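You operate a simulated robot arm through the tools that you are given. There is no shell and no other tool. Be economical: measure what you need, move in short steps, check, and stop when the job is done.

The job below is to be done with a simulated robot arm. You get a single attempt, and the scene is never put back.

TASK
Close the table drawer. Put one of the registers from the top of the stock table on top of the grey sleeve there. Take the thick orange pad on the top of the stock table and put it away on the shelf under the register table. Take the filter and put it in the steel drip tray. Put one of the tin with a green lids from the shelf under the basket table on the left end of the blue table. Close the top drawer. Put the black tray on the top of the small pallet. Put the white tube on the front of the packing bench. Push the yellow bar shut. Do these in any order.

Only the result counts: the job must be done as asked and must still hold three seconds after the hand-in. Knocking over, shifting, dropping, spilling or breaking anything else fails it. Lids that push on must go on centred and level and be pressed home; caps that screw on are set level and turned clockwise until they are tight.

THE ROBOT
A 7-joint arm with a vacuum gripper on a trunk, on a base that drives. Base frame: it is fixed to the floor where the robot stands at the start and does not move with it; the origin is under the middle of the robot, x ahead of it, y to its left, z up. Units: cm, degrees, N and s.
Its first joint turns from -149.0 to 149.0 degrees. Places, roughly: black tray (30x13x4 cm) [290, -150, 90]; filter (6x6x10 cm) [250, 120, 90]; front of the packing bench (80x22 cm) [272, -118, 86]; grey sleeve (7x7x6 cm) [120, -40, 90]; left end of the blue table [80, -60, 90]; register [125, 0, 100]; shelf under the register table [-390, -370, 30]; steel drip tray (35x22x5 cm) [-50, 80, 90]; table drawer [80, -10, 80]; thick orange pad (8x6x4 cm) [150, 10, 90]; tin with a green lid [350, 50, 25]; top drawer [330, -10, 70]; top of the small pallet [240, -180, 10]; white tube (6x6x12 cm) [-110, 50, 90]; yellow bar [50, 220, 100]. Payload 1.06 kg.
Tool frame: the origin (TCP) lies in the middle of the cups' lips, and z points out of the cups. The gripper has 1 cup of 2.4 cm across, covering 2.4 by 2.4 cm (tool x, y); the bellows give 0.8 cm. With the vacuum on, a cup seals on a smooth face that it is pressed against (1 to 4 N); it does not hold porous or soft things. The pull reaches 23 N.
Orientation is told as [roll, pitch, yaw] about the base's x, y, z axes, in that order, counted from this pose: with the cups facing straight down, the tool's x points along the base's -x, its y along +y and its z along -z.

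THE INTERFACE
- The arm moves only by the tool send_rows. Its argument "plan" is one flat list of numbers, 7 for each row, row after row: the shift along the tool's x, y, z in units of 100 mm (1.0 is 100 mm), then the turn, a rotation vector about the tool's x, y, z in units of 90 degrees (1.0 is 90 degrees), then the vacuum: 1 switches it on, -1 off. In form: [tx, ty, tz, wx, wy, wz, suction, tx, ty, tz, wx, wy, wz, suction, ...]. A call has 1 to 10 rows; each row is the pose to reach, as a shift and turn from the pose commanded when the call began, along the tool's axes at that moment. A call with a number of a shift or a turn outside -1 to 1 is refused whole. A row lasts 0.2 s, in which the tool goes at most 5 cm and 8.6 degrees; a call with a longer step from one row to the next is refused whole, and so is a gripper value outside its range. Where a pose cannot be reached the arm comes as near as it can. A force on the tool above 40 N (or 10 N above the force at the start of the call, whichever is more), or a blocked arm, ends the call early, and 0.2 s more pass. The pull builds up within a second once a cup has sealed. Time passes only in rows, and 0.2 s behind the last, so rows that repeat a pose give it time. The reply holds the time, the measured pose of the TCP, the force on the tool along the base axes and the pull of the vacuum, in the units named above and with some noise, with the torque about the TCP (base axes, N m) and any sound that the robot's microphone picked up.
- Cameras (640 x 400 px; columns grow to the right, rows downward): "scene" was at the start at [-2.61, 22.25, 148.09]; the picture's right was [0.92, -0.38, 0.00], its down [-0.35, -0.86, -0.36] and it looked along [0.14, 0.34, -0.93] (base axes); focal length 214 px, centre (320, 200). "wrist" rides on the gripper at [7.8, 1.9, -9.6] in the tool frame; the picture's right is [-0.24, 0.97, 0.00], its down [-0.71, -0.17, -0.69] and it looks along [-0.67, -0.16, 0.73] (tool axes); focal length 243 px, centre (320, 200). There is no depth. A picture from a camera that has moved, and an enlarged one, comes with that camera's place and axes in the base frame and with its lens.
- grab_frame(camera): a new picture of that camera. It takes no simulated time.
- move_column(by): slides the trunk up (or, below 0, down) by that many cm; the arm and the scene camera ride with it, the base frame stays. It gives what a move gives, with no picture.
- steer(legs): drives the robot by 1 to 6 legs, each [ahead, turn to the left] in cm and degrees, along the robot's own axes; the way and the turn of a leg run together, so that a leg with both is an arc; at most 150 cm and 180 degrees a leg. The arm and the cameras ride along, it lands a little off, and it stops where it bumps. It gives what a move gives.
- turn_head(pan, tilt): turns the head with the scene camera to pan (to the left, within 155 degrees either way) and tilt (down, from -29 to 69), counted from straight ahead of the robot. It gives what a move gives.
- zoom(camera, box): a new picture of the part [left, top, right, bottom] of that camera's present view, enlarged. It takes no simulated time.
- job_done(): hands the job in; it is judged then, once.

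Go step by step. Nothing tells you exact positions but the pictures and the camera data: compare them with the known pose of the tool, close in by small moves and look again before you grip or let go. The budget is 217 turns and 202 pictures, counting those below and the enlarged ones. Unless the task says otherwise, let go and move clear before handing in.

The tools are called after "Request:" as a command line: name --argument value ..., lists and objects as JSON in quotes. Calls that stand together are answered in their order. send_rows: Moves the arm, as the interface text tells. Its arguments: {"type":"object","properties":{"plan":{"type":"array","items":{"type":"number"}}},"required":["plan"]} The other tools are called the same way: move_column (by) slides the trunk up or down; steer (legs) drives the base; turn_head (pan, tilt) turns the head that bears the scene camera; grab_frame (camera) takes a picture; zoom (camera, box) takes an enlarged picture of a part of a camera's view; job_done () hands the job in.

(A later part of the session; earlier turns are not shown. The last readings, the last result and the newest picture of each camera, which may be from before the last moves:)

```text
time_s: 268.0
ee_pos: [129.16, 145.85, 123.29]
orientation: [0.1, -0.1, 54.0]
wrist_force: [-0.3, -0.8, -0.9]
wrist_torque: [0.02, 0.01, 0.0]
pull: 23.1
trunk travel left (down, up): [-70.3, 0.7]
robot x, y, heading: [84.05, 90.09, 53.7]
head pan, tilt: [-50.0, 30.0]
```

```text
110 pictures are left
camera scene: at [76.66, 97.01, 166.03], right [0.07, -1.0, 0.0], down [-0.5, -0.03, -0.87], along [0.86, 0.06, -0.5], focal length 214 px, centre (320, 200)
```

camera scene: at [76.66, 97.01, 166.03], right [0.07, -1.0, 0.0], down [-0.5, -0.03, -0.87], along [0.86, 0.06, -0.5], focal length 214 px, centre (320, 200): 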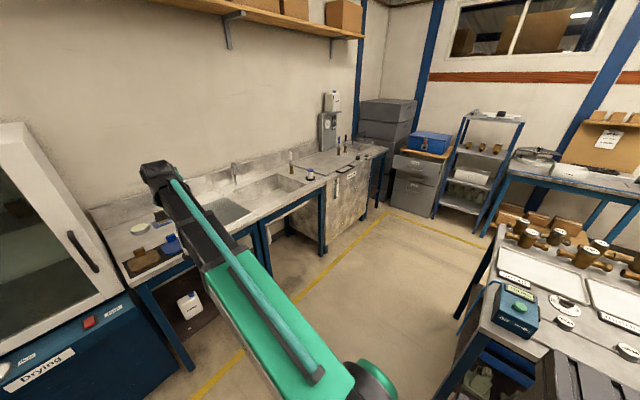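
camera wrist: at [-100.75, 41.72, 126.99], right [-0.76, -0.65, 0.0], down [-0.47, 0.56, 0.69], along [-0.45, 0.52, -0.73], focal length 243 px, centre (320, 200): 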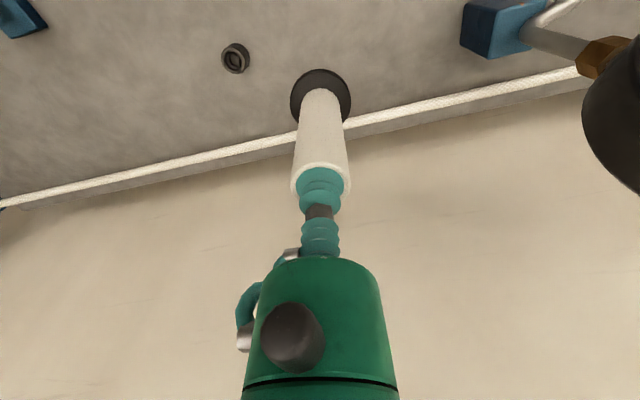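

Request:
steer --legs '[[24, 0], [0, -90], [90, 0]]'

Request:
turn_head --pan 0 --tilt 20

Request:
grab_frame --camera "scene"

Request:
turn_head --pan -45 --tilt 30

Request:
grab_frame --camera "scene"

```text
time_s: 277.7
ee_pos: [229.33, 17.99, 123.21]
orientation: [0.2, -0.2, -33.1]
wrist_force: [-0.9, -0.3, -1.5]
wrist_torque: [0.02, 0.04, -0.02]
pull: 22.6
trunk travel left (down, up): [-70.3, 0.7]
robot x, y, heading: [170.67, 60.07, -33.2]
head pan, tilt: [-50.0, 30.0]
```

```text
time_s: 278.9
ee_pos: [229.19, 18.1, 123.32]
orientation: [0.0, -0.2, -33.1]
wrist_force: [0.6, 1.0, -1.8]
wrist_torque: [0.01, 0.02, 0.0]
pull: 23.1
trunk travel left (down, up): [-70.3, 0.7]
robot x, y, heading: [171.33, 60.6, -33.1]
head pan, tilt: [0.0, 20.0]
```

```text
109 pictures are left
camera scene: at [184.18, 71.86, 167.64], right [-0.55, -0.84, 0.0], down [-0.29, 0.19, -0.94], along [0.79, -0.52, -0.34], focal length 214 px, centre (320, 200)
```

scene: 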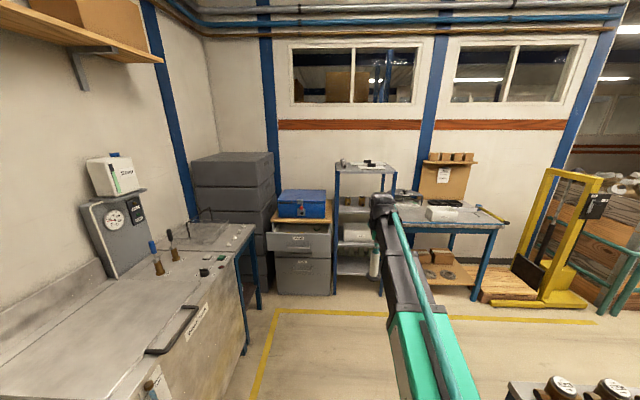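

```text
time_s: 280.0
ee_pos: [229.2, 18.21, 123.16]
orientation: [0.1, -0.3, -33.1]
wrist_force: [-0.4, 0.2, -1.7]
wrist_torque: [0.0, 0.04, -0.04]
pull: 22.8
trunk travel left (down, up): [-70.3, 0.7]
robot x, y, heading: [170.75, 60.08, -33.4]
head pan, tilt: [-45.0, 30.0]
```

```text
108 pictures are left
camera scene: at [178.25, 68.11, 166.04], right [-0.98, -0.21, 0.0], down [-0.1, 0.49, -0.87], along [0.18, -0.85, -0.5], focal length 214 px, centre (320, 200)
```

scene: 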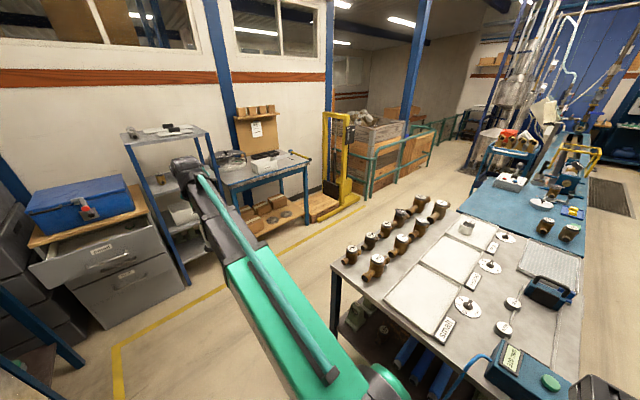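

The packing bench front is at about u≈205 beyond the stock table's back aisle, the small pallet beside it by the yellow stacker. I drive through the back aisle to face the bench.

Request:
steer --legs '[[88, 0], [0, -93], [82, 0], [0, 90]]'

Request:
turn_head --pan 0 --tilt 35

Request:
grab_frame --camera "scene"

Request:
grab_frame --camera "wrist"

```text
time_s: 296.5
ee_pos: [246.18, -97.46, 123.04]
orientation: [0.1, -0.2, -38.9]
wrist_force: [0.9, -0.7, -1.9]
wrist_torque: [0.0, 0.01, 0.04]
pull: 23.3
trunk travel left (down, up): [-70.3, 0.7]
robot x, y, heading: [192.26, -49.88, -38.7]
head pan, tilt: [-45.0, 30.0]
```

```text
time_s: 297.6
ee_pos: [246.18, -97.32, 123.14]
orientation: [0.1, -0.3, -38.9]
wrist_force: [0.0, -0.4, -1.4]
wrist_torque: [-0.01, 0.01, 0.03]
pull: 23.2
trunk travel left (down, up): [-70.3, 0.7]
robot x, y, heading: [192.45, -49.28, -38.9]
head pan, tilt: [0.0, 35.0]
```

```text
107 pictures are left
camera scene: at [206.42, -39.08, 165.26], right [-0.63, -0.78, 0.0], down [-0.45, 0.36, -0.82], along [0.64, -0.52, -0.57], focal length 214 px, centre (320, 200)
```

scene: 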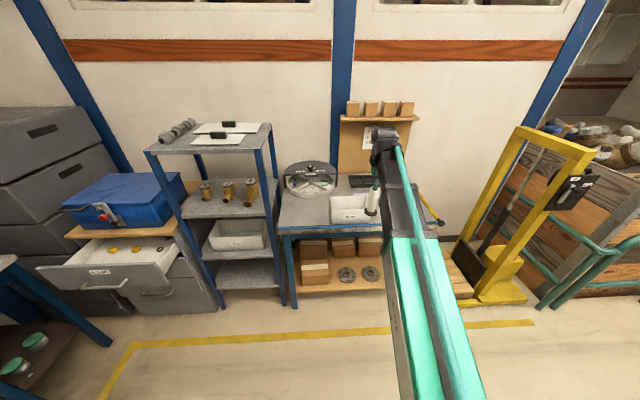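

```text
106 pictures are left
camera wrist: at [241.42, -91.17, 132.83], right [0.79, 0.61, 0.0], down [0.44, -0.58, 0.69], along [0.42, -0.54, -0.73], focal length 243 px, centre (320, 200)
```

wrist: 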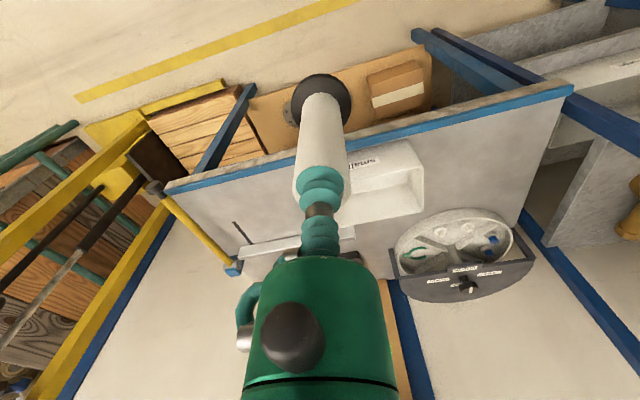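

Free spot on the bench front, right of the white box: about [258.8, -133.5]. I shift the arm right, then drive forward.

Request:
send_rows --plan '[-0.1, -0.25, 0, 0, 0, 0, 1, -0.2, -0.5, 0, 0, 0, 0, 1, -0.35, -0.75, 0, 0, 0, 0, 1, -0.5, -1.0, 0, 0, 0, 0, 1]'

Request:
send_rows --plan '[-0.1, -0.25, 0, 0, 0, 0, 1, -0.2, -0.5, 0, 0, 0, 0, 1, -0.35, -0.75, 0, 0, 0, 0, 1, -0.5, -1.0, 0, 0, 0, 0, 1]'

Request:
steer --legs '[[22, 0]]'

Request:
grab_frame --camera "wrist"

Request:
grab_frame --camera "scene"

```text
time_s: 298.6
ee_pos: [243.79, -108.54, 123.22]
orientation: [0.2, -0.2, -38.9]
wrist_force: [-0.3, -0.3, -1.1]
wrist_torque: [0.04, -0.02, 0.01]
pull: 22.8
trunk travel left (down, up): [-70.3, 0.7]
robot x, y, heading: [192.49, -49.64, -38.9]
head pan, tilt: [0.0, 35.0]
```

```text
time_s: 299.6
ee_pos: [241.5, -119.25, 123.24]
orientation: [0.2, -0.1, -38.8]
wrist_force: [0.4, 0.7, -1.6]
wrist_torque: [0.03, 0.05, -0.01]
pull: 22.9
trunk travel left (down, up): [-70.3, 0.7]
robot x, y, heading: [192.47, -50.21, -38.9]
head pan, tilt: [0.0, 35.0]
```

```text
time_s: 301.3
ee_pos: [257.69, -133.12, 123.07]
orientation: [0.3, -0.1, -39.2]
wrist_force: [0.2, -0.1, -1.3]
wrist_torque: [-0.01, 0.01, -0.01]
pull: 22.8
trunk travel left (down, up): [-70.3, 0.7]
robot x, y, heading: [209.33, -63.16, -39.4]
head pan, tilt: [0.0, 35.0]
```

```text
105 pictures are left
camera wrist: at [252.88, -126.83, 132.74], right [0.8, 0.6, 0.0], down [0.44, -0.58, 0.69], along [0.42, -0.55, -0.73], focal length 243 px, centre (320, 200)
```

wrist: 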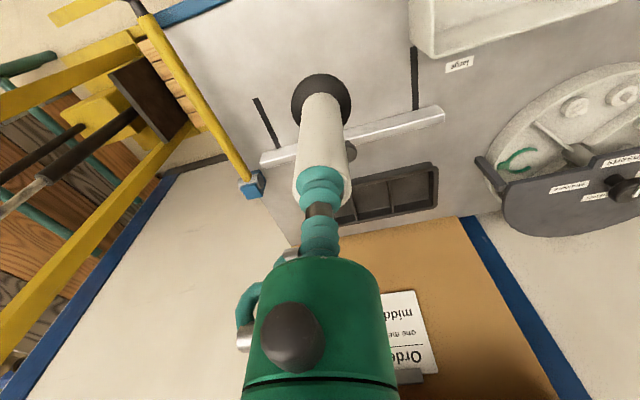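

```text
104 pictures are left
camera scene: at [223.17, -52.75, 165.25], right [-0.63, -0.77, 0.0], down [-0.44, 0.36, -0.82], along [0.63, -0.52, -0.57], focal length 214 px, centre (320, 200)
```

scene: 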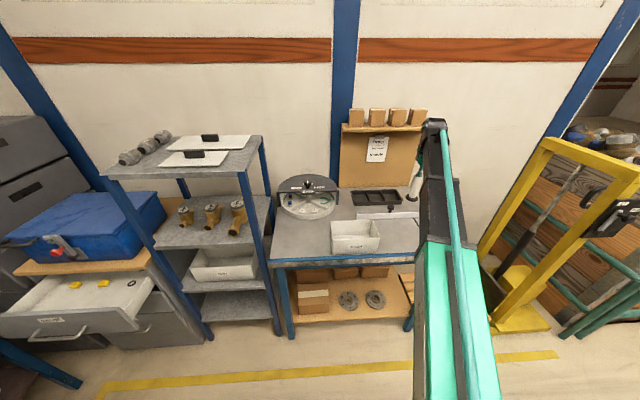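

The spot below the tube is clear (front strip, ~10 cm in from the edge). Lowering.

Request:
send_rows --plan '[0, 0, 0.3, 0, 0, 0, 1, 0, 0, 0.6, 0, 0, 0, 1, 0, 0, 1.0, 0, 0, 0, 1]'

Request:
send_rows --plan '[0, 0, 0.3, 0, 0, 0, 1, 0, 0, 0.6, 0, 0, 0, 1, 0, 0, 0.9, 0, 0, 0, 1]'

Request:
grab_frame --camera "wrist"

Request:
zoom --camera "scene" --box '[320, 150, 480, 250]'

```text
time_s: 302.1
ee_pos: [257.37, -132.79, 113.13]
orientation: [0.2, -0.2, -39.2]
wrist_force: [0.1, 0.1, -1.9]
wrist_torque: [0.0, -0.01, 0.0]
pull: 22.8
trunk travel left (down, up): [-70.3, 0.7]
robot x, y, heading: [209.14, -63.1, -39.8]
head pan, tilt: [0.0, 35.0]
```

```text
time_s: 302.9
ee_pos: [257.78, -132.92, 104.36]
orientation: [0.2, -0.2, -39.2]
wrist_force: [0.0, 0.1, -1.5]
wrist_torque: [0.01, -0.04, -0.02]
pull: 22.6
trunk travel left (down, up): [-70.3, 0.7]
robot x, y, heading: [209.44, -63.39, -39.5]
head pan, tilt: [0.0, 35.0]
```

```text
103 pictures are left
camera wrist: at [252.99, -126.71, 113.99], right [0.8, 0.6, 0.0], down [0.44, -0.58, 0.69], along [0.42, -0.55, -0.73], focal length 243 px, centre (320, 200)
```

wrist: 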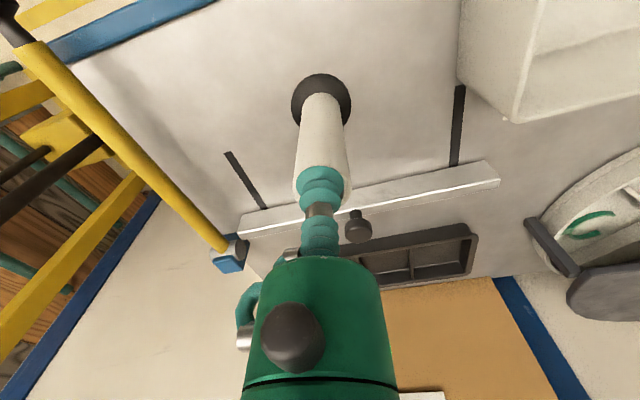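

```text
4.00 times, centred on (400, 200) of scene
camera zoom: at [223.08, -52.67, 165.26], right [-0.63, -0.77, 0.0], down [-0.44, 0.36, -0.82], along [0.63, -0.52, -0.57], focal length 858 px, centre (0, 200)
```

zoom: 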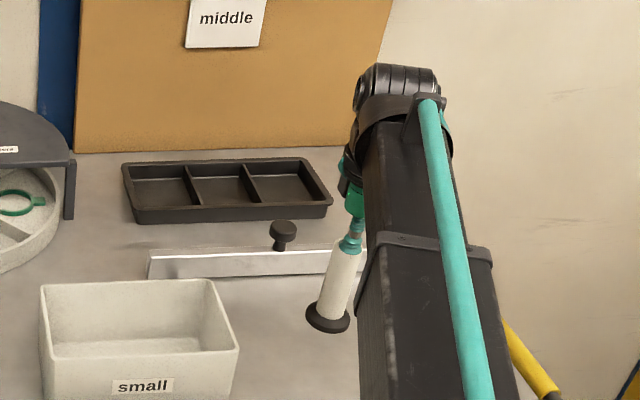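

Request:
send_rows --plan '[0, 0, 0.15, 0, 0, 0, 1, 0, 0, 0.3, 0, 0, 0, 1, 0, 0, 0.4, 0, 0, 0, 1, 0, 0, 0.44, 0, 0, 0, 1, 0, 0, 0.48, 0, 0, 0, 1, 0, 0, 0.51, 0, 0, 0, 1, 0, 0, 0.54, 0, 0, 0, 1, 0, 0, 0.57, 0, 0, 0, 1]'

```text
time_s: 304.7
ee_pos: [257.63, -133.08, 98.45]
orientation: [0.1, -0.3, -39.2]
wrist_force: [0.4, 0.2, -1.2]
wrist_torque: [0.01, -0.03, 0.03]
pull: 23.2
trunk travel left (down, up): [-70.3, 0.7]
robot x, y, heading: [209.14, -63.51, -39.2]
head pan, tilt: [0.0, 35.0]
```

Request:
send_rows --plan '[0, 0, 0.02, 0, 0, 0, 1, 0, 0, 0.04, 0, 0, 0, 1, 0, 0, 0.06, 0, 0, 0, 1, 0, 0, 0.08, 0, 0, 0, 1]'

Request:
zoom --camera "scene" --box '[360, 180, 440, 250]'

```text
time_s: 305.7
ee_pos: [257.63, -132.94, 97.61]
orientation: [0.2, -0.2, -39.2]
wrist_force: [-0.2, 0.2, -1.6]
wrist_torque: [-0.02, -0.01, 0.01]
pull: 23.1
trunk travel left (down, up): [-70.3, 0.7]
robot x, y, heading: [209.02, -63.06, -39.3]
head pan, tilt: [0.0, 35.0]
```

```text
5.71 times, centred on (400, 215) of scene
camera zoom: at [223.07, -52.66, 165.25], right [-0.63, -0.77, 0.0], down [-0.44, 0.36, -0.82], along [0.63, -0.52, -0.57], focal length 1226 px, centre (-137, 114)
```

zoom: 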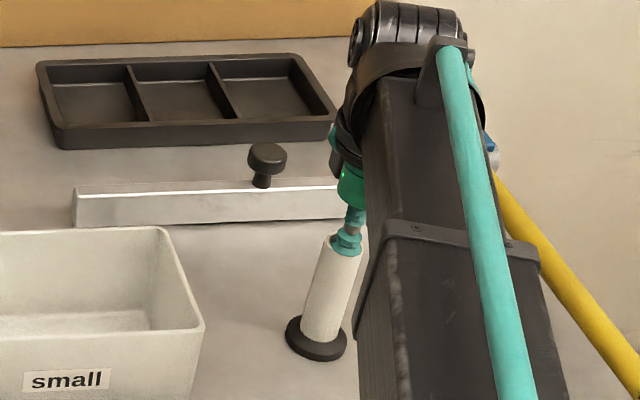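

Request:
send_rows --plan '[0, 0, 0.02, 0, 0, 0, 1, 0, 0, 0.04, 0, 0, 0, 1, 0, 0, 0.06, 0, 0, 0, 1]'

Request:
send_rows --plan '[0, 0, 0.02, 0, 0, 0, 1, 0, 0, 0.04, 0, 0, 0, 1]'

Request:
send_rows --plan '[0, 0, 0.02, 0, 0, 0, 1, 0, 0, 0.02, 0, 0, 0, 1]'

```text
time_s: 306.5
ee_pos: [257.67, -132.98, 97.42]
orientation: [0.1, -0.2, -39.2]
wrist_force: [0.6, -0.6, 16.0]
wrist_torque: [-0.06, 0.03, -0.03]
pull: 23.1
trunk travel left (down, up): [-70.3, 0.7]
robot x, y, heading: [209.25, -63.23, -39.3]
head pan, tilt: [0.0, 35.0]
```

```text
time_s: 307.1
ee_pos: [257.65, -132.94, 96.88]
orientation: [0.1, -0.4, -39.3]
wrist_force: [-2.2, -2.1, 19.5]
wrist_torque: [-0.02, 0.0, 0.03]
pull: 23.1
trunk travel left (down, up): [-70.3, 0.7]
robot x, y, heading: [209.09, -63.28, -39.4]
head pan, tilt: [0.0, 35.0]
```

```text
time_s: 307.7
ee_pos: [257.58, -132.96, 96.63]
orientation: [0.2, -0.4, -39.2]
wrist_force: [0.4, -4.3, 23.5]
wrist_torque: [-0.02, 0.01, -0.05]
pull: 22.7
trunk travel left (down, up): [-70.3, 0.7]
robot x, y, heading: [209.39, -63.54, -39.5]
head pan, tilt: [0.0, 35.0]
```

The tube stands on the bench. Easing up, releasing and rising.

Request:
send_rows --plan '[0, 0, -0.06, 0, 0, 0, -1, 0, 0, -0.06, 0, 0, 0, -1, 0, 0, -0.06, 0, 0, 0, -1, 0, 0, -0.06, 0, 0, 0, -1, 0, 0, -0.08, 0, 0, 0, -1, 0, 0, -0.1, 0, 0, 0, -1]'

Request:
send_rows --plan '[0, 0, -0.05, 0, 0, 0, -1, 0, 0, -0.2, 0, 0, 0, -1, 0, 0, -0.5, 0, 0, 0, -1, 0, 0, -0.9, 0, 0, 0, -1]'

Request:
grab_frame --camera "wrist"

```text
time_s: 309.1
ee_pos: [257.63, -133.02, 97.41]
orientation: [0.3, -0.2, -39.2]
wrist_force: [-0.6, 0.5, -0.1]
wrist_torque: [-0.03, -0.01, -0.02]
pull: 0.1
trunk travel left (down, up): [-70.3, 0.7]
robot x, y, heading: [209.63, -63.06, -39.4]
head pan, tilt: [0.0, 35.0]
```

```text
time_s: 310.1
ee_pos: [257.63, -133.17, 106.58]
orientation: [0.0, -0.1, -39.2]
wrist_force: [-0.4, -0.1, 0.9]
wrist_torque: [0.02, 0.02, 0.01]
pull: 0.1
trunk travel left (down, up): [-70.3, 0.7]
robot x, y, heading: [209.11, -63.29, -39.2]
head pan, tilt: [0.0, 35.0]
```

```text
100 pictures are left
camera wrist: at [252.83, -126.94, 116.14], right [0.8, 0.6, 0.0], down [0.44, -0.58, 0.69], along [0.42, -0.55, -0.73], focal length 243 px, centre (320, 200)
```

wrist: 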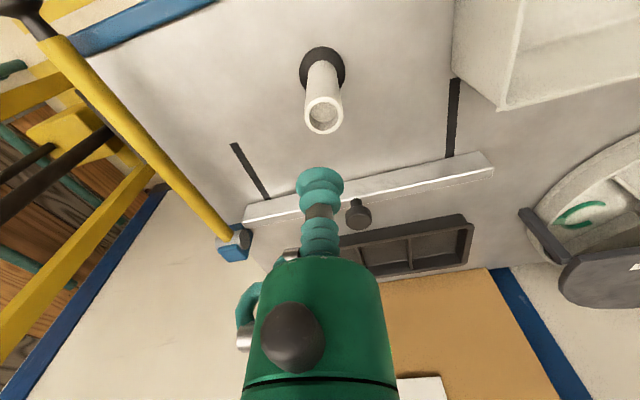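

The tube stands upright. Next the black tray (center ≈[289, -153]); I rise and drive forward 28 cm, keeping ~10 cm from the bench.

Request:
send_rows --plan '[0, 0, -0.4, 0, 0, 0, -1, 0, 0, -0.8, 0, 0, 0, -1, 0, 0, -1.0, 0, 0, 0, -1]'

Request:
steer --legs '[[27, 0]]'

Request:
send_rows --plan '[-0.2, 0.1, 0, 0, 0, 0, -1, -0.4, 0.2, 0.2, 0, 0, 0, -1, -0.5, 0.3, 0.4, 0, 0, 0, -1, -0.5, 0.3, 0.6, 0, 0, 0, -1]'

Request:
grab_frame --camera "wrist"

Request:
grab_frame --camera "scene"

```text
time_s: 310.9
ee_pos: [257.61, -133.2, 116.59]
orientation: [0.0, -0.2, -39.2]
wrist_force: [0.4, -0.8, 0.3]
wrist_torque: [-0.01, 0.0, -0.02]
pull: 0.1
trunk travel left (down, up): [-70.3, 0.7]
robot x, y, heading: [209.26, -63.0, -39.4]
head pan, tilt: [0.0, 35.0]
```

```text
time_s: 312.8
ee_pos: [278.24, -150.14, 116.4]
orientation: [0.2, -0.1, -39.3]
wrist_force: [0.4, 0.0, -0.4]
wrist_torque: [0.03, 0.02, -0.01]
pull: 0.0
trunk travel left (down, up): [-70.3, 0.7]
robot x, y, heading: [229.92, -80.02, -39.5]
head pan, tilt: [0.0, 35.0]
```

```text
time_s: 313.8
ee_pos: [283.86, -150.8, 110.61]
orientation: [0.3, -0.3, -39.3]
wrist_force: [1.3, -0.7, -0.6]
wrist_torque: [0.02, -0.05, 0.01]
pull: 0.0
trunk travel left (down, up): [-70.3, 0.7]
robot x, y, heading: [229.87, -80.11, -39.4]
head pan, tilt: [0.0, 35.0]
```

```text
99 pictures are left
camera wrist: at [279.24, -144.61, 120.19], right [0.8, 0.6, 0.0], down [0.44, -0.58, 0.69], along [0.42, -0.55, -0.73], focal length 243 px, centre (320, 200)
```

wrist: 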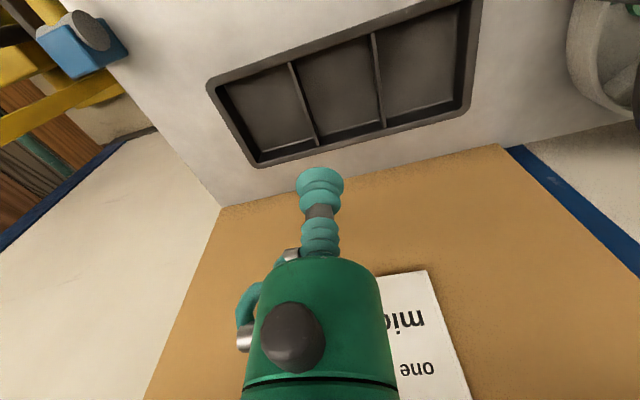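

```text
98 pictures are left
camera scene: at [243.67, -69.57, 165.26], right [-0.63, -0.77, 0.0], down [-0.44, 0.36, -0.82], along [0.63, -0.52, -0.57], focal length 214 px, centre (320, 200)
```

scene: 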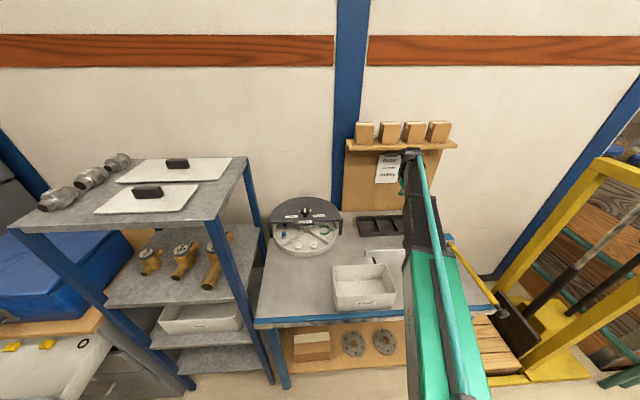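

Middle compartment floor ≈[288.5, -152.1]. Moving above and lowering for a check.

Request:
send_rows --plan '[-0.22, 0.1, 0.3, 0, 0, 0, -1, -0.44, 0.19, 0.6, 0, 0, 0, -1, -0.44, 0.19, 0.9, 0, 0, 0, -1, -0.44, 0.19, 1.0, 0, 0, 0, -1]'

Request:
send_rows --plan '[0, 0, 0.2, 0, 0, 0, -1, 0, 0, 0.4, 0, 0, 0, -1]'

Request:
grab_frame --camera "wrist"

```text
time_s: 314.8
ee_pos: [288.6, -152.18, 100.57]
orientation: [0.1, -0.2, -39.3]
wrist_force: [0.2, -0.4, -0.2]
wrist_torque: [0.0, 0.0, 0.0]
pull: 0.2
trunk travel left (down, up): [-70.3, 0.7]
robot x, y, heading: [229.81, -80.14, -39.5]
head pan, tilt: [0.0, 35.0]
```

```text
time_s: 315.4
ee_pos: [288.86, -152.19, 96.67]
orientation: [0.2, -0.1, -39.4]
wrist_force: [-0.4, -0.1, 0.6]
wrist_torque: [0.02, 0.05, 0.0]
pull: 0.0
trunk travel left (down, up): [-70.3, 0.7]
robot x, y, heading: [229.59, -80.09, -39.3]
head pan, tilt: [0.0, 35.0]
```

```text
97 pictures are left
camera wrist: at [284.1, -145.82, 106.17], right [0.8, 0.6, 0.0], down [0.44, -0.58, 0.69], along [0.42, -0.55, -0.73], focal length 243 px, centre (320, 200)
```

wrist: 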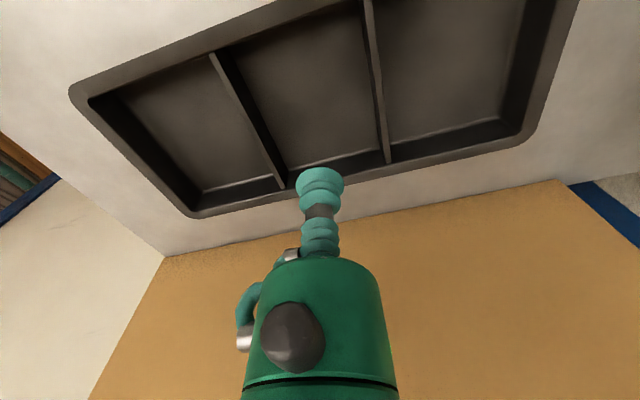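

Request:
send_rows --plan '[0.04, -0.02, 0.3, 0, 0, 0, 1, 0.08, -0.05, 0.6, 0, 0, 0, 1, 0.08, -0.05, 0.8, 0, 0, 0, 1, 0.08, -0.05, 0.86, 0, 0, 0, 1, 0.08, -0.05, 0.89, 0, 0, 0, 1, 0.08, -0.05, 0.92, 0, 0, 0, 1, 0.08, -0.05, 0.94, 0, 0, 0, 1, 0.08, -0.05, 0.96, 0, 0, 0, 1]'

```text
time_s: 317.2
ee_pos: [287.7, -152.1, 86.84]
orientation: [0.0, -0.2, -39.3]
wrist_force: [-0.2, -0.3, 0.2]
wrist_torque: [0.01, 0.0, 0.0]
pull: 0.1
trunk travel left (down, up): [-70.3, 0.7]
robot x, y, heading: [229.68, -80.23, -39.4]
head pan, tilt: [0.0, 35.0]
```

Request:
send_rows --plan '[0, 0, 0.02, 0, 0, 0, 1, 0, 0, 0.04, 0, 0, 0, 1, 0, 0, 0.06, 0, 0, 0, 1, 0, 0, 0.08, 0, 0, 0, 1]'

Request:
send_rows --plan '[0, 0, 0.02, 0, 0, 0, 1, 0, 0, 0.04, 0, 0, 0, 1, 0, 0, 0.04, 0, 0, 0, 1, 0, 0, 0.04, 0, 0, 0, 1]'

```text
time_s: 318.2
ee_pos: [287.71, -152.08, 86.38]
orientation: [0.1, -0.2, -39.4]
wrist_force: [5.0, -3.9, 16.8]
wrist_torque: [-0.02, 0.08, -0.09]
pull: 23.0
trunk travel left (down, up): [-70.3, 0.7]
robot x, y, heading: [229.68, -80.05, -39.3]
head pan, tilt: [0.0, 35.0]
```

```text
time_s: 319.2
ee_pos: [287.79, -152.07, 85.76]
orientation: [0.1, -0.2, -39.3]
wrist_force: [3.5, -2.5, 16.1]
wrist_torque: [0.0, 0.06, 0.03]
pull: 22.5
trunk travel left (down, up): [-70.3, 0.7]
robot x, y, heading: [229.99, -79.73, -39.3]
head pan, tilt: [0.0, 35.0]
```

Sealed on the tray. Lifting slowly.

Request:
send_rows --plan '[0, 0, -0.04, 0, 0, 0, 1, 0, 0, -0.08, 0, 0, 0, 1, 0, 0, -0.14, 0, 0, 0, 1, 0, 0, -0.22, 0, 0, 0, 1, 0, 0, -0.34, 0, 0, 0, 1, 0, 0, -0.5, 0, 0, 0, 1, 0, 0, -0.7, 0, 0, 0, 1, 0, 0, -0.9, 0, 0, 0, 1]'

Request:
send_rows --plan '[0, 0, -0.2, 0, 0, 0, 1, 0, 0, -0.4, 0, 0, 0, 1, 0, 0, -0.6, 0, 0, 0, 1, 0, 0, -0.8, 0, 0, 0, 1, 0, 0, -1.0, 0, 0, 0, 1]'

Request:
send_rows --plan '[0, 0, -0.2, 0, 0, 0, 1, 0, 0, -0.4, 0, 0, 0, 1, 0, 0, -0.6, 0, 0, 0, 1, 0, 0, -0.8, 0, 0, 0, 1]'

Request:
grab_frame --camera "wrist"

Request:
turn_head --pan -35 --tilt 45

Request:
grab_frame --camera "scene"

```text
time_s: 321.0
ee_pos: [287.7, -152.17, 94.73]
orientation: [0.1, -0.2, -39.3]
wrist_force: [0.3, 0.7, -2.7]
wrist_torque: [0.0, 0.02, -0.02]
pull: 23.1
trunk travel left (down, up): [-70.3, 0.7]
robot x, y, heading: [229.39, -79.54, -39.3]
head pan, tilt: [0.0, 35.0]
```

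```text
time_s: 322.2
ee_pos: [287.43, -152.25, 104.85]
orientation: [0.1, -0.1, -39.3]
wrist_force: [-0.3, -0.6, -2.0]
wrist_torque: [0.03, 0.02, 0.01]
pull: 23.0
trunk travel left (down, up): [-70.3, 0.7]
robot x, y, heading: [229.92, -80.31, -39.7]
head pan, tilt: [0.0, 35.0]
```

```text
time_s: 323.2
ee_pos: [287.65, -152.15, 112.32]
orientation: [0.1, -0.3, -39.3]
wrist_force: [-0.6, -0.1, -2.5]
wrist_torque: [-0.01, 0.0, 0.0]
pull: 22.3
trunk travel left (down, up): [-70.3, 0.7]
robot x, y, heading: [229.86, -80.33, -39.3]
head pan, tilt: [0.0, 35.0]
```

```text
96 pictures are left
camera wrist: at [282.88, -145.94, 122.09], right [0.8, 0.6, 0.0], down [0.44, -0.58, 0.69], along [0.42, -0.55, -0.73], focal length 243 px, centre (320, 200)
```

wrist: 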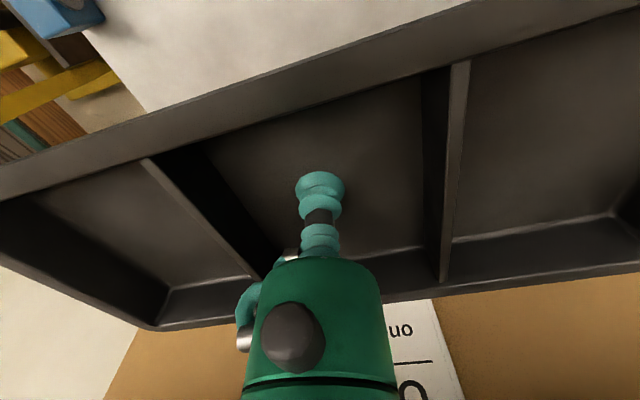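

```text
time_s: 324.2
ee_pos: [287.69, -152.17, 112.48]
orientation: [0.2, -0.2, -39.3]
wrist_force: [-0.2, 0.5, -2.6]
wrist_torque: [0.0, 0.01, 0.0]
pull: 22.6
trunk travel left (down, up): [-70.3, 0.7]
robot x, y, heading: [229.55, -80.05, -39.4]
head pan, tilt: [-35.0, 45.0]
```

```text
95 pictures are left
camera scene: at [239.07, -71.8, 163.77], right [-0.96, -0.27, 0.0], down [-0.19, 0.68, -0.71], along [0.19, -0.68, -0.71], focal length 214 px, centre (320, 200)
```

scene: 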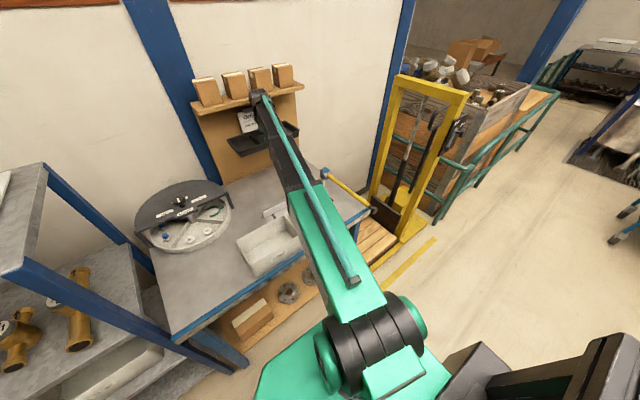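

Tray is held. I back away from the bench, retract the arm, and move to face the small pallet.

Request:
steer --legs '[[-45, 0]]'

Request:
send_rows --plan '[0.2, 0.2, 0, 0, 0, 0, 1, 0.4, 0.4, 0, 0, 0, 0, 1, 0.6, 0.6, 0, 0, 0, 0, 1, 0.8, 0.8, 0, 0, 0, 0, 1, 1.0, 1.0, 0, 0, 0, 0, 1]'

Request:
send_rows --plan '[0.2, 0.1, 0, 0, 0, 0, 1, 0.4, 0.2, 0, 0, 0, 0, 1, 0.6, 0.3, 0, 0, 0, 0, 1, 0.8, 0.4, 0, 0, 0, 0, 1, 1.0, 0.5, 0, 0, 0, 0, 1]'

Request:
steer --legs '[[0, -62], [82, 0], [0, 65]]'

Request:
turn_head --pan 0 --tilt 45

Request:
grab_frame --camera "scene"

```text
time_s: 326.9
ee_pos: [253.91, -123.84, 112.44]
orientation: [0.1, -0.2, -38.9]
wrist_force: [0.3, 0.3, -1.5]
wrist_torque: [-0.03, 0.02, -0.01]
pull: 22.6
trunk travel left (down, up): [-70.3, 0.7]
robot x, y, heading: [195.78, -51.75, -38.9]
head pan, tilt: [-35.0, 45.0]
```

```text
time_s: 328.1
ee_pos: [252.48, -109.77, 112.27]
orientation: [0.2, -0.3, -38.9]
wrist_force: [-0.2, 0.8, -2.3]
wrist_torque: [0.03, 0.01, 0.03]
pull: 22.9
trunk travel left (down, up): [-70.3, 0.7]
robot x, y, heading: [195.55, -52.33, -39.1]
head pan, tilt: [-35.0, 45.0]
```

```text
time_s: 329.3
ee_pos: [247.75, -99.67, 112.26]
orientation: [0.1, -0.2, -38.9]
wrist_force: [0.5, 0.1, -1.6]
wrist_torque: [0.02, 0.03, 0.01]
pull: 22.8
trunk travel left (down, up): [-70.3, 0.7]
robot x, y, heading: [195.21, -51.8, -38.9]
head pan, tilt: [-35.0, 45.0]
```

```text
time_s: 337.6
ee_pos: [180.58, -205.98, 112.24]
orientation: [-1.5, -0.1, -86.1]
wrist_force: [-14.2, -0.8, -3.3]
wrist_torque: [0.04, 0.06, 0.02]
pull: 0.1
trunk travel left (down, up): [-70.3, 0.7]
robot x, y, heading: [180.7, -135.17, -85.5]
head pan, tilt: [-35.0, 45.0]
stopped in leg 3: the force on the tool passed its limit at 100 N (the readings are from after the stop); the commanded pose is now the measured one
```

```text
time_s: 338.6
ee_pos: [180.69, -205.9, 112.34]
orientation: [-1.2, -0.2, -85.9]
wrist_force: [-21.0, -1.1, -3.1]
wrist_torque: [-0.02, 0.03, -0.04]
pull: 0.1
trunk travel left (down, up): [-70.3, 0.7]
robot x, y, heading: [180.24, -135.43, -85.5]
head pan, tilt: [0.0, 45.0]
```

```text
94 pictures are left
camera scene: at [196.93, -137.49, 163.8], right [-1.0, -0.08, 0.0], down [-0.05, 0.71, -0.71], along [0.06, -0.7, -0.71], focal length 214 px, centre (320, 200)
```

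scene: 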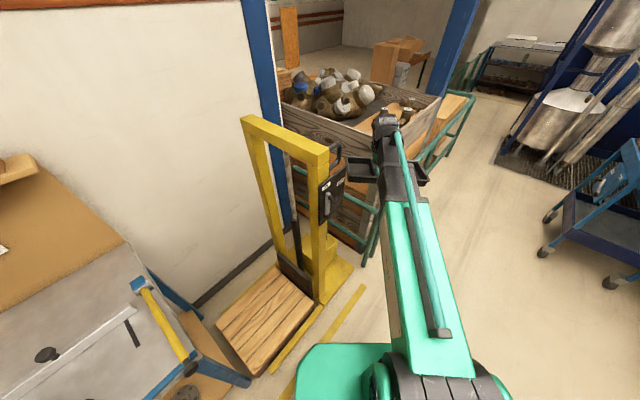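

The tray bumped something during the turn and the pull dropped. I look right away at where the tray is.

Request:
grab_frame --camera "wrist"

Request:
zoom --camera "scene" --box '[300, 90, 460, 230]'

```text
93 pictures are left
camera wrist: at [182.37, -198.12, 121.88], right [0.99, -0.16, -0.02], down [-0.1, -0.72, 0.69], along [-0.13, -0.68, -0.72], focal length 243 px, centre (320, 200)
```

wrist: 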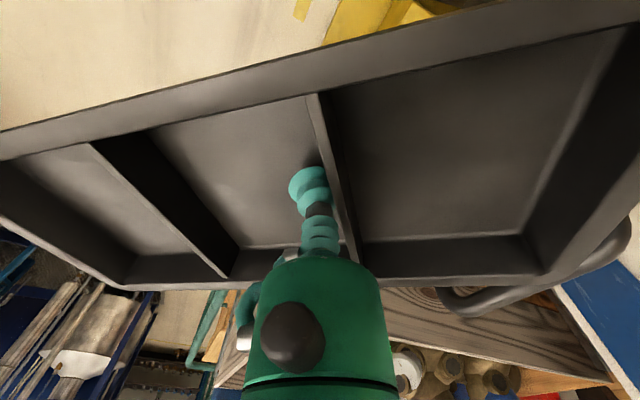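

```text
2.86 times, centred on (380, 160) of scene
camera zoom: at [196.93, -137.49, 163.8], right [-1.0, -0.08, 0.0], down [-0.05, 0.71, -0.71], along [0.06, -0.7, -0.71], focal length 613 px, centre (149, 314)
```

zoom: 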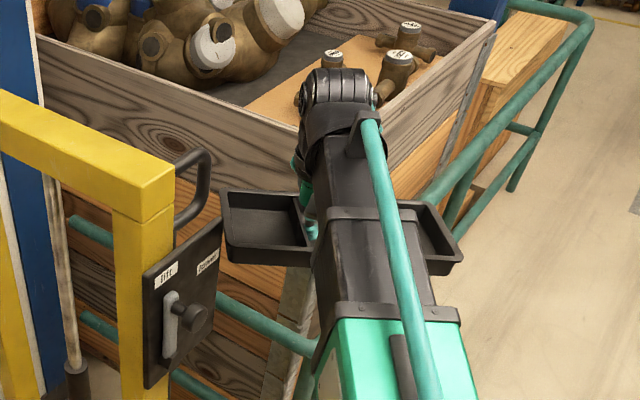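

The tray is pinned between the cup and the stacker's control box. I try to re-seal with the vacuum on by pressing very lightly.

Request:
send_rows --plan '[0, 0, 0.01, 0, 0, 0, 1, 0, 0, 0.02, 0, 0, 0, 1, 0, 0, 0.03, 0, 0, 0, 1, 0, 0, 0.03, 0, 0, 0, 1, 0, 0, 0.03, 0, 0, 0, 1]'

Request:
grab_frame --camera "wrist"

```text
time_s: 339.8
ee_pos: [180.64, -205.92, 112.11]
orientation: [-1.2, -0.1, -85.8]
wrist_force: [-19.0, -2.1, -3.5]
wrist_torque: [-0.03, 0.02, -0.03]
pull: 0.1
trunk travel left (down, up): [-70.3, 0.7]
robot x, y, heading: [180.35, -135.05, -85.8]
head pan, tilt: [0.0, 45.0]
```

```text
91 pictures are left
camera wrist: at [182.35, -198.04, 121.61], right [0.99, -0.16, -0.02], down [-0.1, -0.72, 0.69], along [-0.13, -0.68, -0.72], focal length 243 px, centre (320, 200)
```

wrist: 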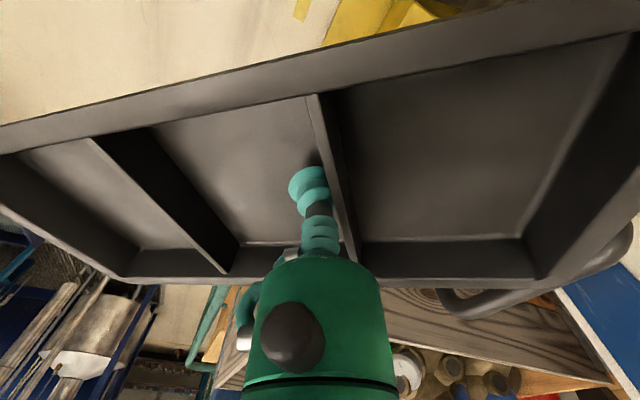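

The rail corner is just below the tray; lowering onto it could support the tray so the cup can re-seal. I lower in small steps.

Request:
send_rows --plan '[0, 0, 0.05, 0, 0, 0, 1, 0, 0, 0.1, 0, 0, 0, 1, 0, 0, 0.15, 0, 0, 0, 1, 0, 0, 0.2, 0, 0, 0, 1, 0, 0, 0.25, 0, 0, 0, 1, 0, 0, 0.3, 0, 0, 0, 1]'

Request:
zoom --camera "scene" --box '[300, 90, 460, 230]'

Request:
grab_frame --camera "wrist"

```text
time_s: 341.2
ee_pos: [180.82, -205.91, 108.97]
orientation: [-1.3, -0.2, -85.8]
wrist_force: [-12.9, -0.7, -5.8]
wrist_torque: [-0.03, -0.15, 0.02]
pull: 0.0
trunk travel left (down, up): [-70.3, 0.7]
robot x, y, heading: [180.16, -135.02, -85.6]
head pan, tilt: [0.0, 45.0]
```

```text
2.86 times, centred on (380, 160) of scene
camera zoom: at [197.0, -137.51, 163.79], right [-1.0, -0.08, 0.0], down [-0.05, 0.71, -0.71], along [0.06, -0.7, -0.71], focal length 613 px, centre (149, 314)
```

zoom: 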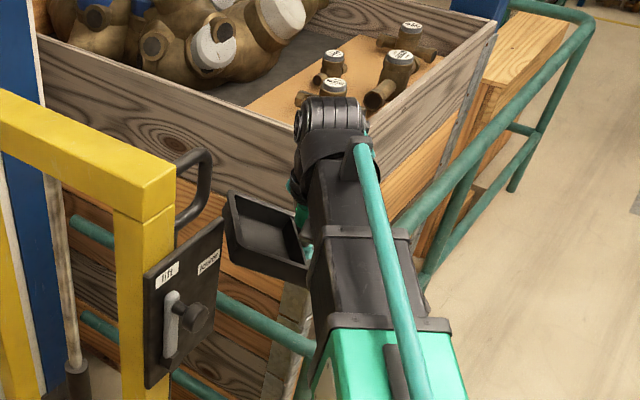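

```text
89 pictures are left
camera wrist: at [182.51, -198.15, 118.51], right [0.99, -0.16, -0.02], down [-0.1, -0.72, 0.69], along [-0.13, -0.68, -0.72], focal length 243 px, centre (320, 200)
```

wrist: 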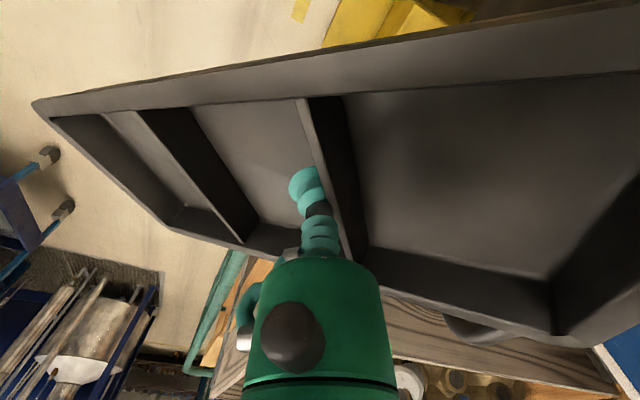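

The stacker-side end sticks, so the tray tilts. I tilt the tool to match the tray and press gently to re-seal.

Request:
send_rows --plan '[0, 0, 0, -0.04, 0, 0, 1, 0, 0, 0, -0.08, 0, 0, 1, 0, 0, 0.02, -0.1, 0, 0, 1, 0, 0, 0.04, -0.1, 0, 0, 1, 0, 0, 0.06, -0.1, 0, 0, 1, 0, 0, 0.06, -0.1, 0, 0, 1]'

Request:
grab_frame --camera "wrist"

```text
time_s: 342.6
ee_pos: [180.85, -205.95, 108.49]
orientation: [7.7, -0.2, -85.8]
wrist_force: [0.1, -0.1, 0.0]
wrist_torque: [-0.01, -0.01, 0.0]
pull: 0.0
trunk travel left (down, up): [-70.3, 0.7]
robot x, y, heading: [180.23, -135.26, -85.5]
head pan, tilt: [0.0, 45.0]
```

```text
88 pictures are left
camera wrist: at [180.99, -198.23, 118.28], right [0.98, -0.16, 0.13], down [-0.21, -0.72, 0.66], along [-0.01, -0.67, -0.74], focal length 243 px, centre (320, 200)
```

wrist: 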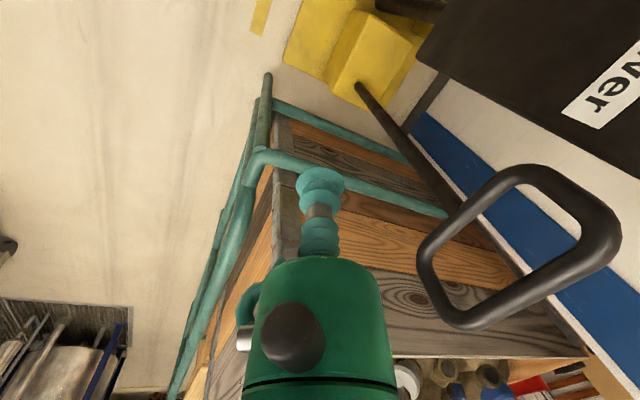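

The tray has fallen. I straighten the tool and find where it landed.

Request:
turn_head --pan 0 --tilt 60

Request:
grab_frame --camera "scene"

```text
time_s: 343.4
ee_pos: [180.87, -205.92, 108.44]
orientation: [7.7, -0.2, -85.8]
wrist_force: [-0.9, 0.7, -0.1]
wrist_torque: [0.02, 0.03, 0.01]
pull: 0.1
trunk travel left (down, up): [-70.3, 0.7]
robot x, y, heading: [180.05, -135.39, -85.5]
head pan, tilt: [0.0, 60.0]
```

```text
87 pictures are left
camera scene: at [197.08, -135.99, 161.83], right [-1.0, -0.08, 0.0], down [-0.07, 0.86, -0.5], along [0.04, -0.5, -0.87], focal length 214 px, centre (320, 200)
```

scene: 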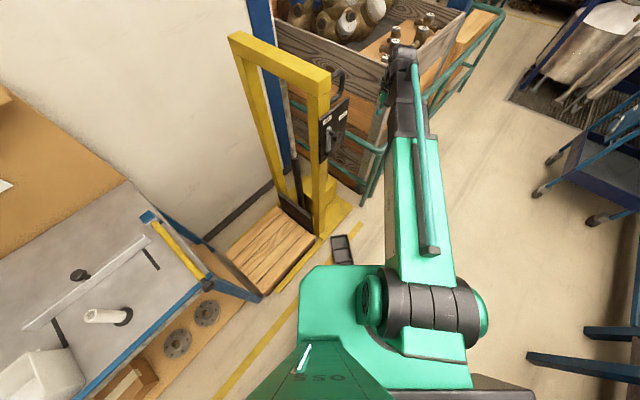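

The tray landed upright on the floor near [184, -186]. I straighten the tool, back up 20 cm so the tray is under the tool, and lower the column.

Request:
send_rows --plan '[0, 0, -0.05, 0.05, 0, 0, -1, 0, 0, -0.1, 0.1, 0, 0, -1]'

Request:
steer --legs '[[-20, 0]]'

Request:
grab_frame --camera "scene"

Request:
move_column --by -40

Request:
grab_frame --camera "wrist"

```text
time_s: 344.0
ee_pos: [180.52, -205.94, 109.43]
orientation: [-1.3, -0.2, -85.9]
wrist_force: [0.7, 0.2, -0.4]
wrist_torque: [-0.02, 0.01, 0.0]
pull: 0.1
trunk travel left (down, up): [-70.3, 0.7]
robot x, y, heading: [180.37, -135.65, -85.6]
head pan, tilt: [0.0, 60.0]
```

```text
time_s: 345.6
ee_pos: [178.96, -185.45, 109.54]
orientation: [-1.2, -0.2, -85.8]
wrist_force: [0.6, 0.6, -0.1]
wrist_torque: [-0.01, 0.01, 0.05]
pull: 0.0
trunk travel left (down, up): [-70.3, 0.7]
robot x, y, heading: [178.82, -115.03, -85.4]
head pan, tilt: [0.0, 60.0]
```

```text
86 pictures are left
camera scene: at [195.6, -115.34, 161.83], right [-1.0, -0.08, 0.0], down [-0.07, 0.86, -0.5], along [0.04, -0.5, -0.87], focal length 214 px, centre (320, 200)
```

scene: 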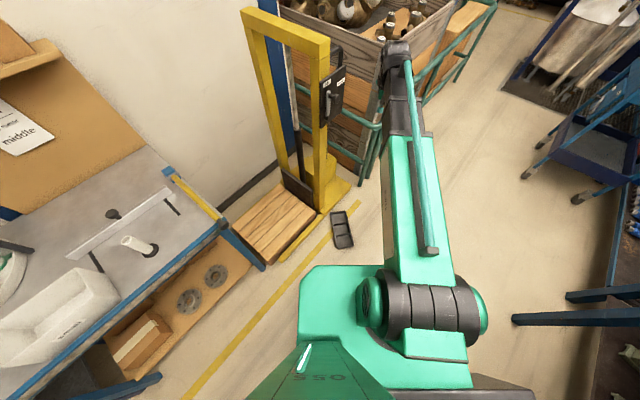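

```text
time_s: 349.4
ee_pos: [178.92, -185.52, 69.49]
orientation: [-1.3, -0.2, -85.9]
wrist_force: [-1.1, -0.4, 0.0]
wrist_torque: [0.03, -0.02, -0.01]
pull: 0.1
trunk travel left (down, up): [-30.3, 40.7]
robot x, y, heading: [178.57, -114.91, -85.7]
head pan, tilt: [0.0, 60.0]
```

```text
85 pictures are left
camera wrist: at [180.66, -177.66, 79.01], right [0.99, -0.16, -0.02], down [-0.1, -0.72, 0.69], along [-0.13, -0.68, -0.72], focal length 243 px, centre (320, 200)
```

wrist: 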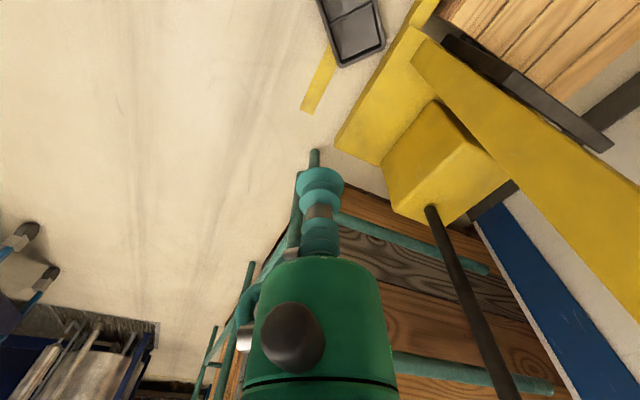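

The tray lies upright at ≈[182.6, -182.3], long axis along y. I align over it and go down in stages.

Request:
move_column --by -30

Request:
send_rows --plan '[0.15, 0.18, 0.2, 0.015, 0, 0, -1, 0.3, 0.35, 0.5, 0.015, 0, 0, -1, 0.3, 0.35, 0.8, 0.015, 0, 0, -1]'

Request:
send_rows --plan '[0, 0, 0.3, 0, 0, 0, -1, 0, 0, 0.6, 0, 0, 0, -1, 0, 0, 0.9, 0, 0, 0, -1]'

Request:
grab_frame --camera "wrist"

```text
time_s: 352.4
ee_pos: [178.96, -185.49, 39.42]
orientation: [-1.3, -0.2, -85.9]
wrist_force: [-0.3, -0.8, 0.2]
wrist_torque: [0.0, 0.03, 0.02]
pull: 0.1
trunk travel left (down, up): [-0.3, 70.7]
robot x, y, heading: [178.8, -114.55, -85.5]
head pan, tilt: [0.0, 60.0]
```

```text
time_s: 353.2
ee_pos: [182.03, -182.07, 31.32]
orientation: [-2.6, -0.2, -85.9]
wrist_force: [0.2, 0.3, 0.7]
wrist_torque: [0.0, 0.01, -0.01]
pull: 0.0
trunk travel left (down, up): [-0.3, 70.7]
robot x, y, heading: [178.75, -114.7, -85.7]
head pan, tilt: [0.0, 60.0]
```

```text
time_s: 354.0
ee_pos: [181.63, -182.39, 22.35]
orientation: [-2.7, -0.3, -85.9]
wrist_force: [-0.5, -0.4, 0.0]
wrist_torque: [-0.02, -0.01, 0.0]
pull: 0.1
trunk travel left (down, up): [-0.3, 70.7]
robot x, y, heading: [178.85, -114.79, -85.4]
head pan, tilt: [0.0, 60.0]
```

```text
84 pictures are left
camera wrist: at [183.48, -174.48, 31.84], right [0.99, -0.17, -0.04], down [-0.09, -0.71, 0.69], along [-0.15, -0.68, -0.72], focal length 243 px, centre (320, 200)
```

wrist: 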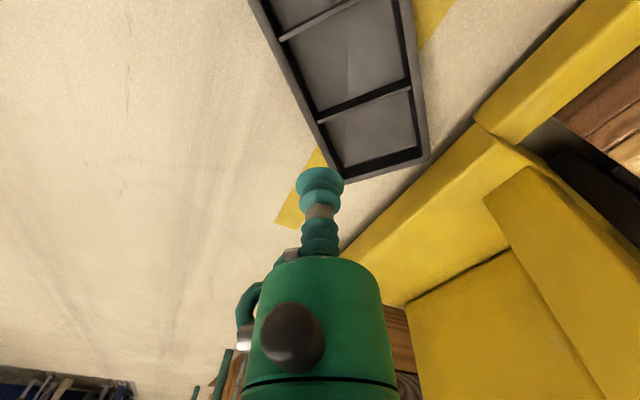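

Request:
send_rows --plan '[0.02, 0.1, 0.3, -0.015, 0, 0, -1, 0.046, 0.2, 0.6, -0.03, 0, 0, -1, 0.046, 0.2, 0.9, -0.03, 0, 0, -1, 0.046, 0.2, 1.0, -0.03, 0, 0, -1]'

Request:
grab_frame --camera "wrist"

```text
time_s: 355.0
ee_pos: [183.34, -181.64, 12.21]
orientation: [0.1, -0.2, -86.0]
wrist_force: [-0.1, -0.5, 0.1]
wrist_torque: [-0.03, -0.01, -0.01]
pull: 0.3
trunk travel left (down, up): [-0.3, 70.7]
robot x, y, heading: [178.53, -114.57, -85.7]
head pan, tilt: [0.0, 60.0]
```

```text
83 pictures are left
camera wrist: at [184.79, -173.86, 21.87], right [0.99, -0.16, 0.0], down [-0.12, -0.72, 0.69], along [-0.11, -0.68, -0.73], focal length 243 px, centre (320, 200)
```

wrist: 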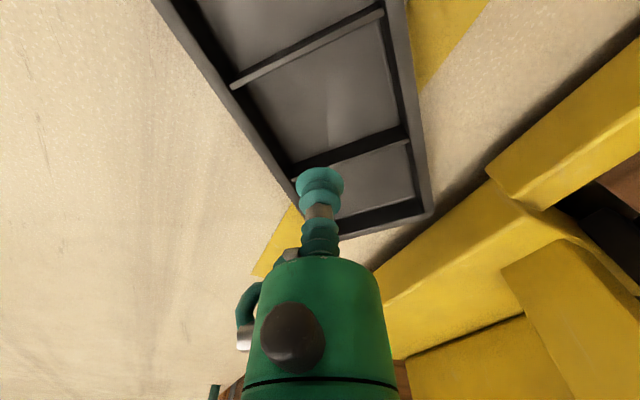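

Request:
send_rows --plan '[0.05, 0.04, 0.3, 0, 0, 0, 1, 0.05, 0.04, 0.6, 0, 0, 0, 1, 0.05, 0.04, 0.85, 0, 0, 0, 1, 0.05, 0.04, 0.92, 0, 0, 0, 1, 0.05, 0.04, 0.95, 0, 0, 0, 1, 0.05, 0.04, 0.98, 0, 0, 0, 1]'

Request:
send_rows --plan '[0, 0, 0.03, 0, 0, 0, 1, 0, 0, 0.06, 0, 0, 0, 1, 0, 0, 0.08, 0, 0, 0, 1, 0, 0, 0.1, 0, 0, 0, 1, 0, 0, 0.12, 0, 0, 0, 1]'

```text
time_s: 356.4
ee_pos: [183.48, -181.39, 2.38]
orientation: [0.0, -0.2, -85.9]
wrist_force: [0.4, 0.3, 0.2]
wrist_torque: [-0.01, 0.0, -0.04]
pull: 0.1
trunk travel left (down, up): [-0.3, 70.7]
robot x, y, heading: [178.92, -114.74, -85.5]
head pan, tilt: [0.0, 60.0]
```

```text
time_s: 357.6
ee_pos: [183.63, -181.27, 1.21]
orientation: [0.0, -0.2, -85.8]
wrist_force: [-0.7, 0.1, -0.4]
wrist_torque: [0.03, -0.01, -0.02]
pull: 0.2
trunk travel left (down, up): [-0.3, 70.7]
robot x, y, heading: [178.75, -114.97, -85.5]
head pan, tilt: [0.0, 60.0]
```

Request:
send_rows --plan '[0, 0, 0.03, 0, 0, 0, 1, 0, 0, 0.06, 0, 0, 0, 1, 0, 0, 0.08, 0, 0, 0, 1, 0, 0, 0.09, 0, 0, 0, 1, 0, 0, 0.1, 0, 0, 0, 1, 0, 0, 0.1, 0, 0, 0, 1, 0, 0, 0.1, 0, 0, 0, 1]'

```text
time_s: 359.2
ee_pos: [183.46, -181.34, 0.32]
orientation: [0.1, -0.2, -85.7]
wrist_force: [6.6, 3.9, 14.2]
wrist_torque: [0.02, 0.05, -0.05]
pull: 23.1
trunk travel left (down, up): [-0.3, 70.7]
robot x, y, heading: [179.03, -114.82, -85.6]
head pan, tilt: [0.0, 60.0]
```

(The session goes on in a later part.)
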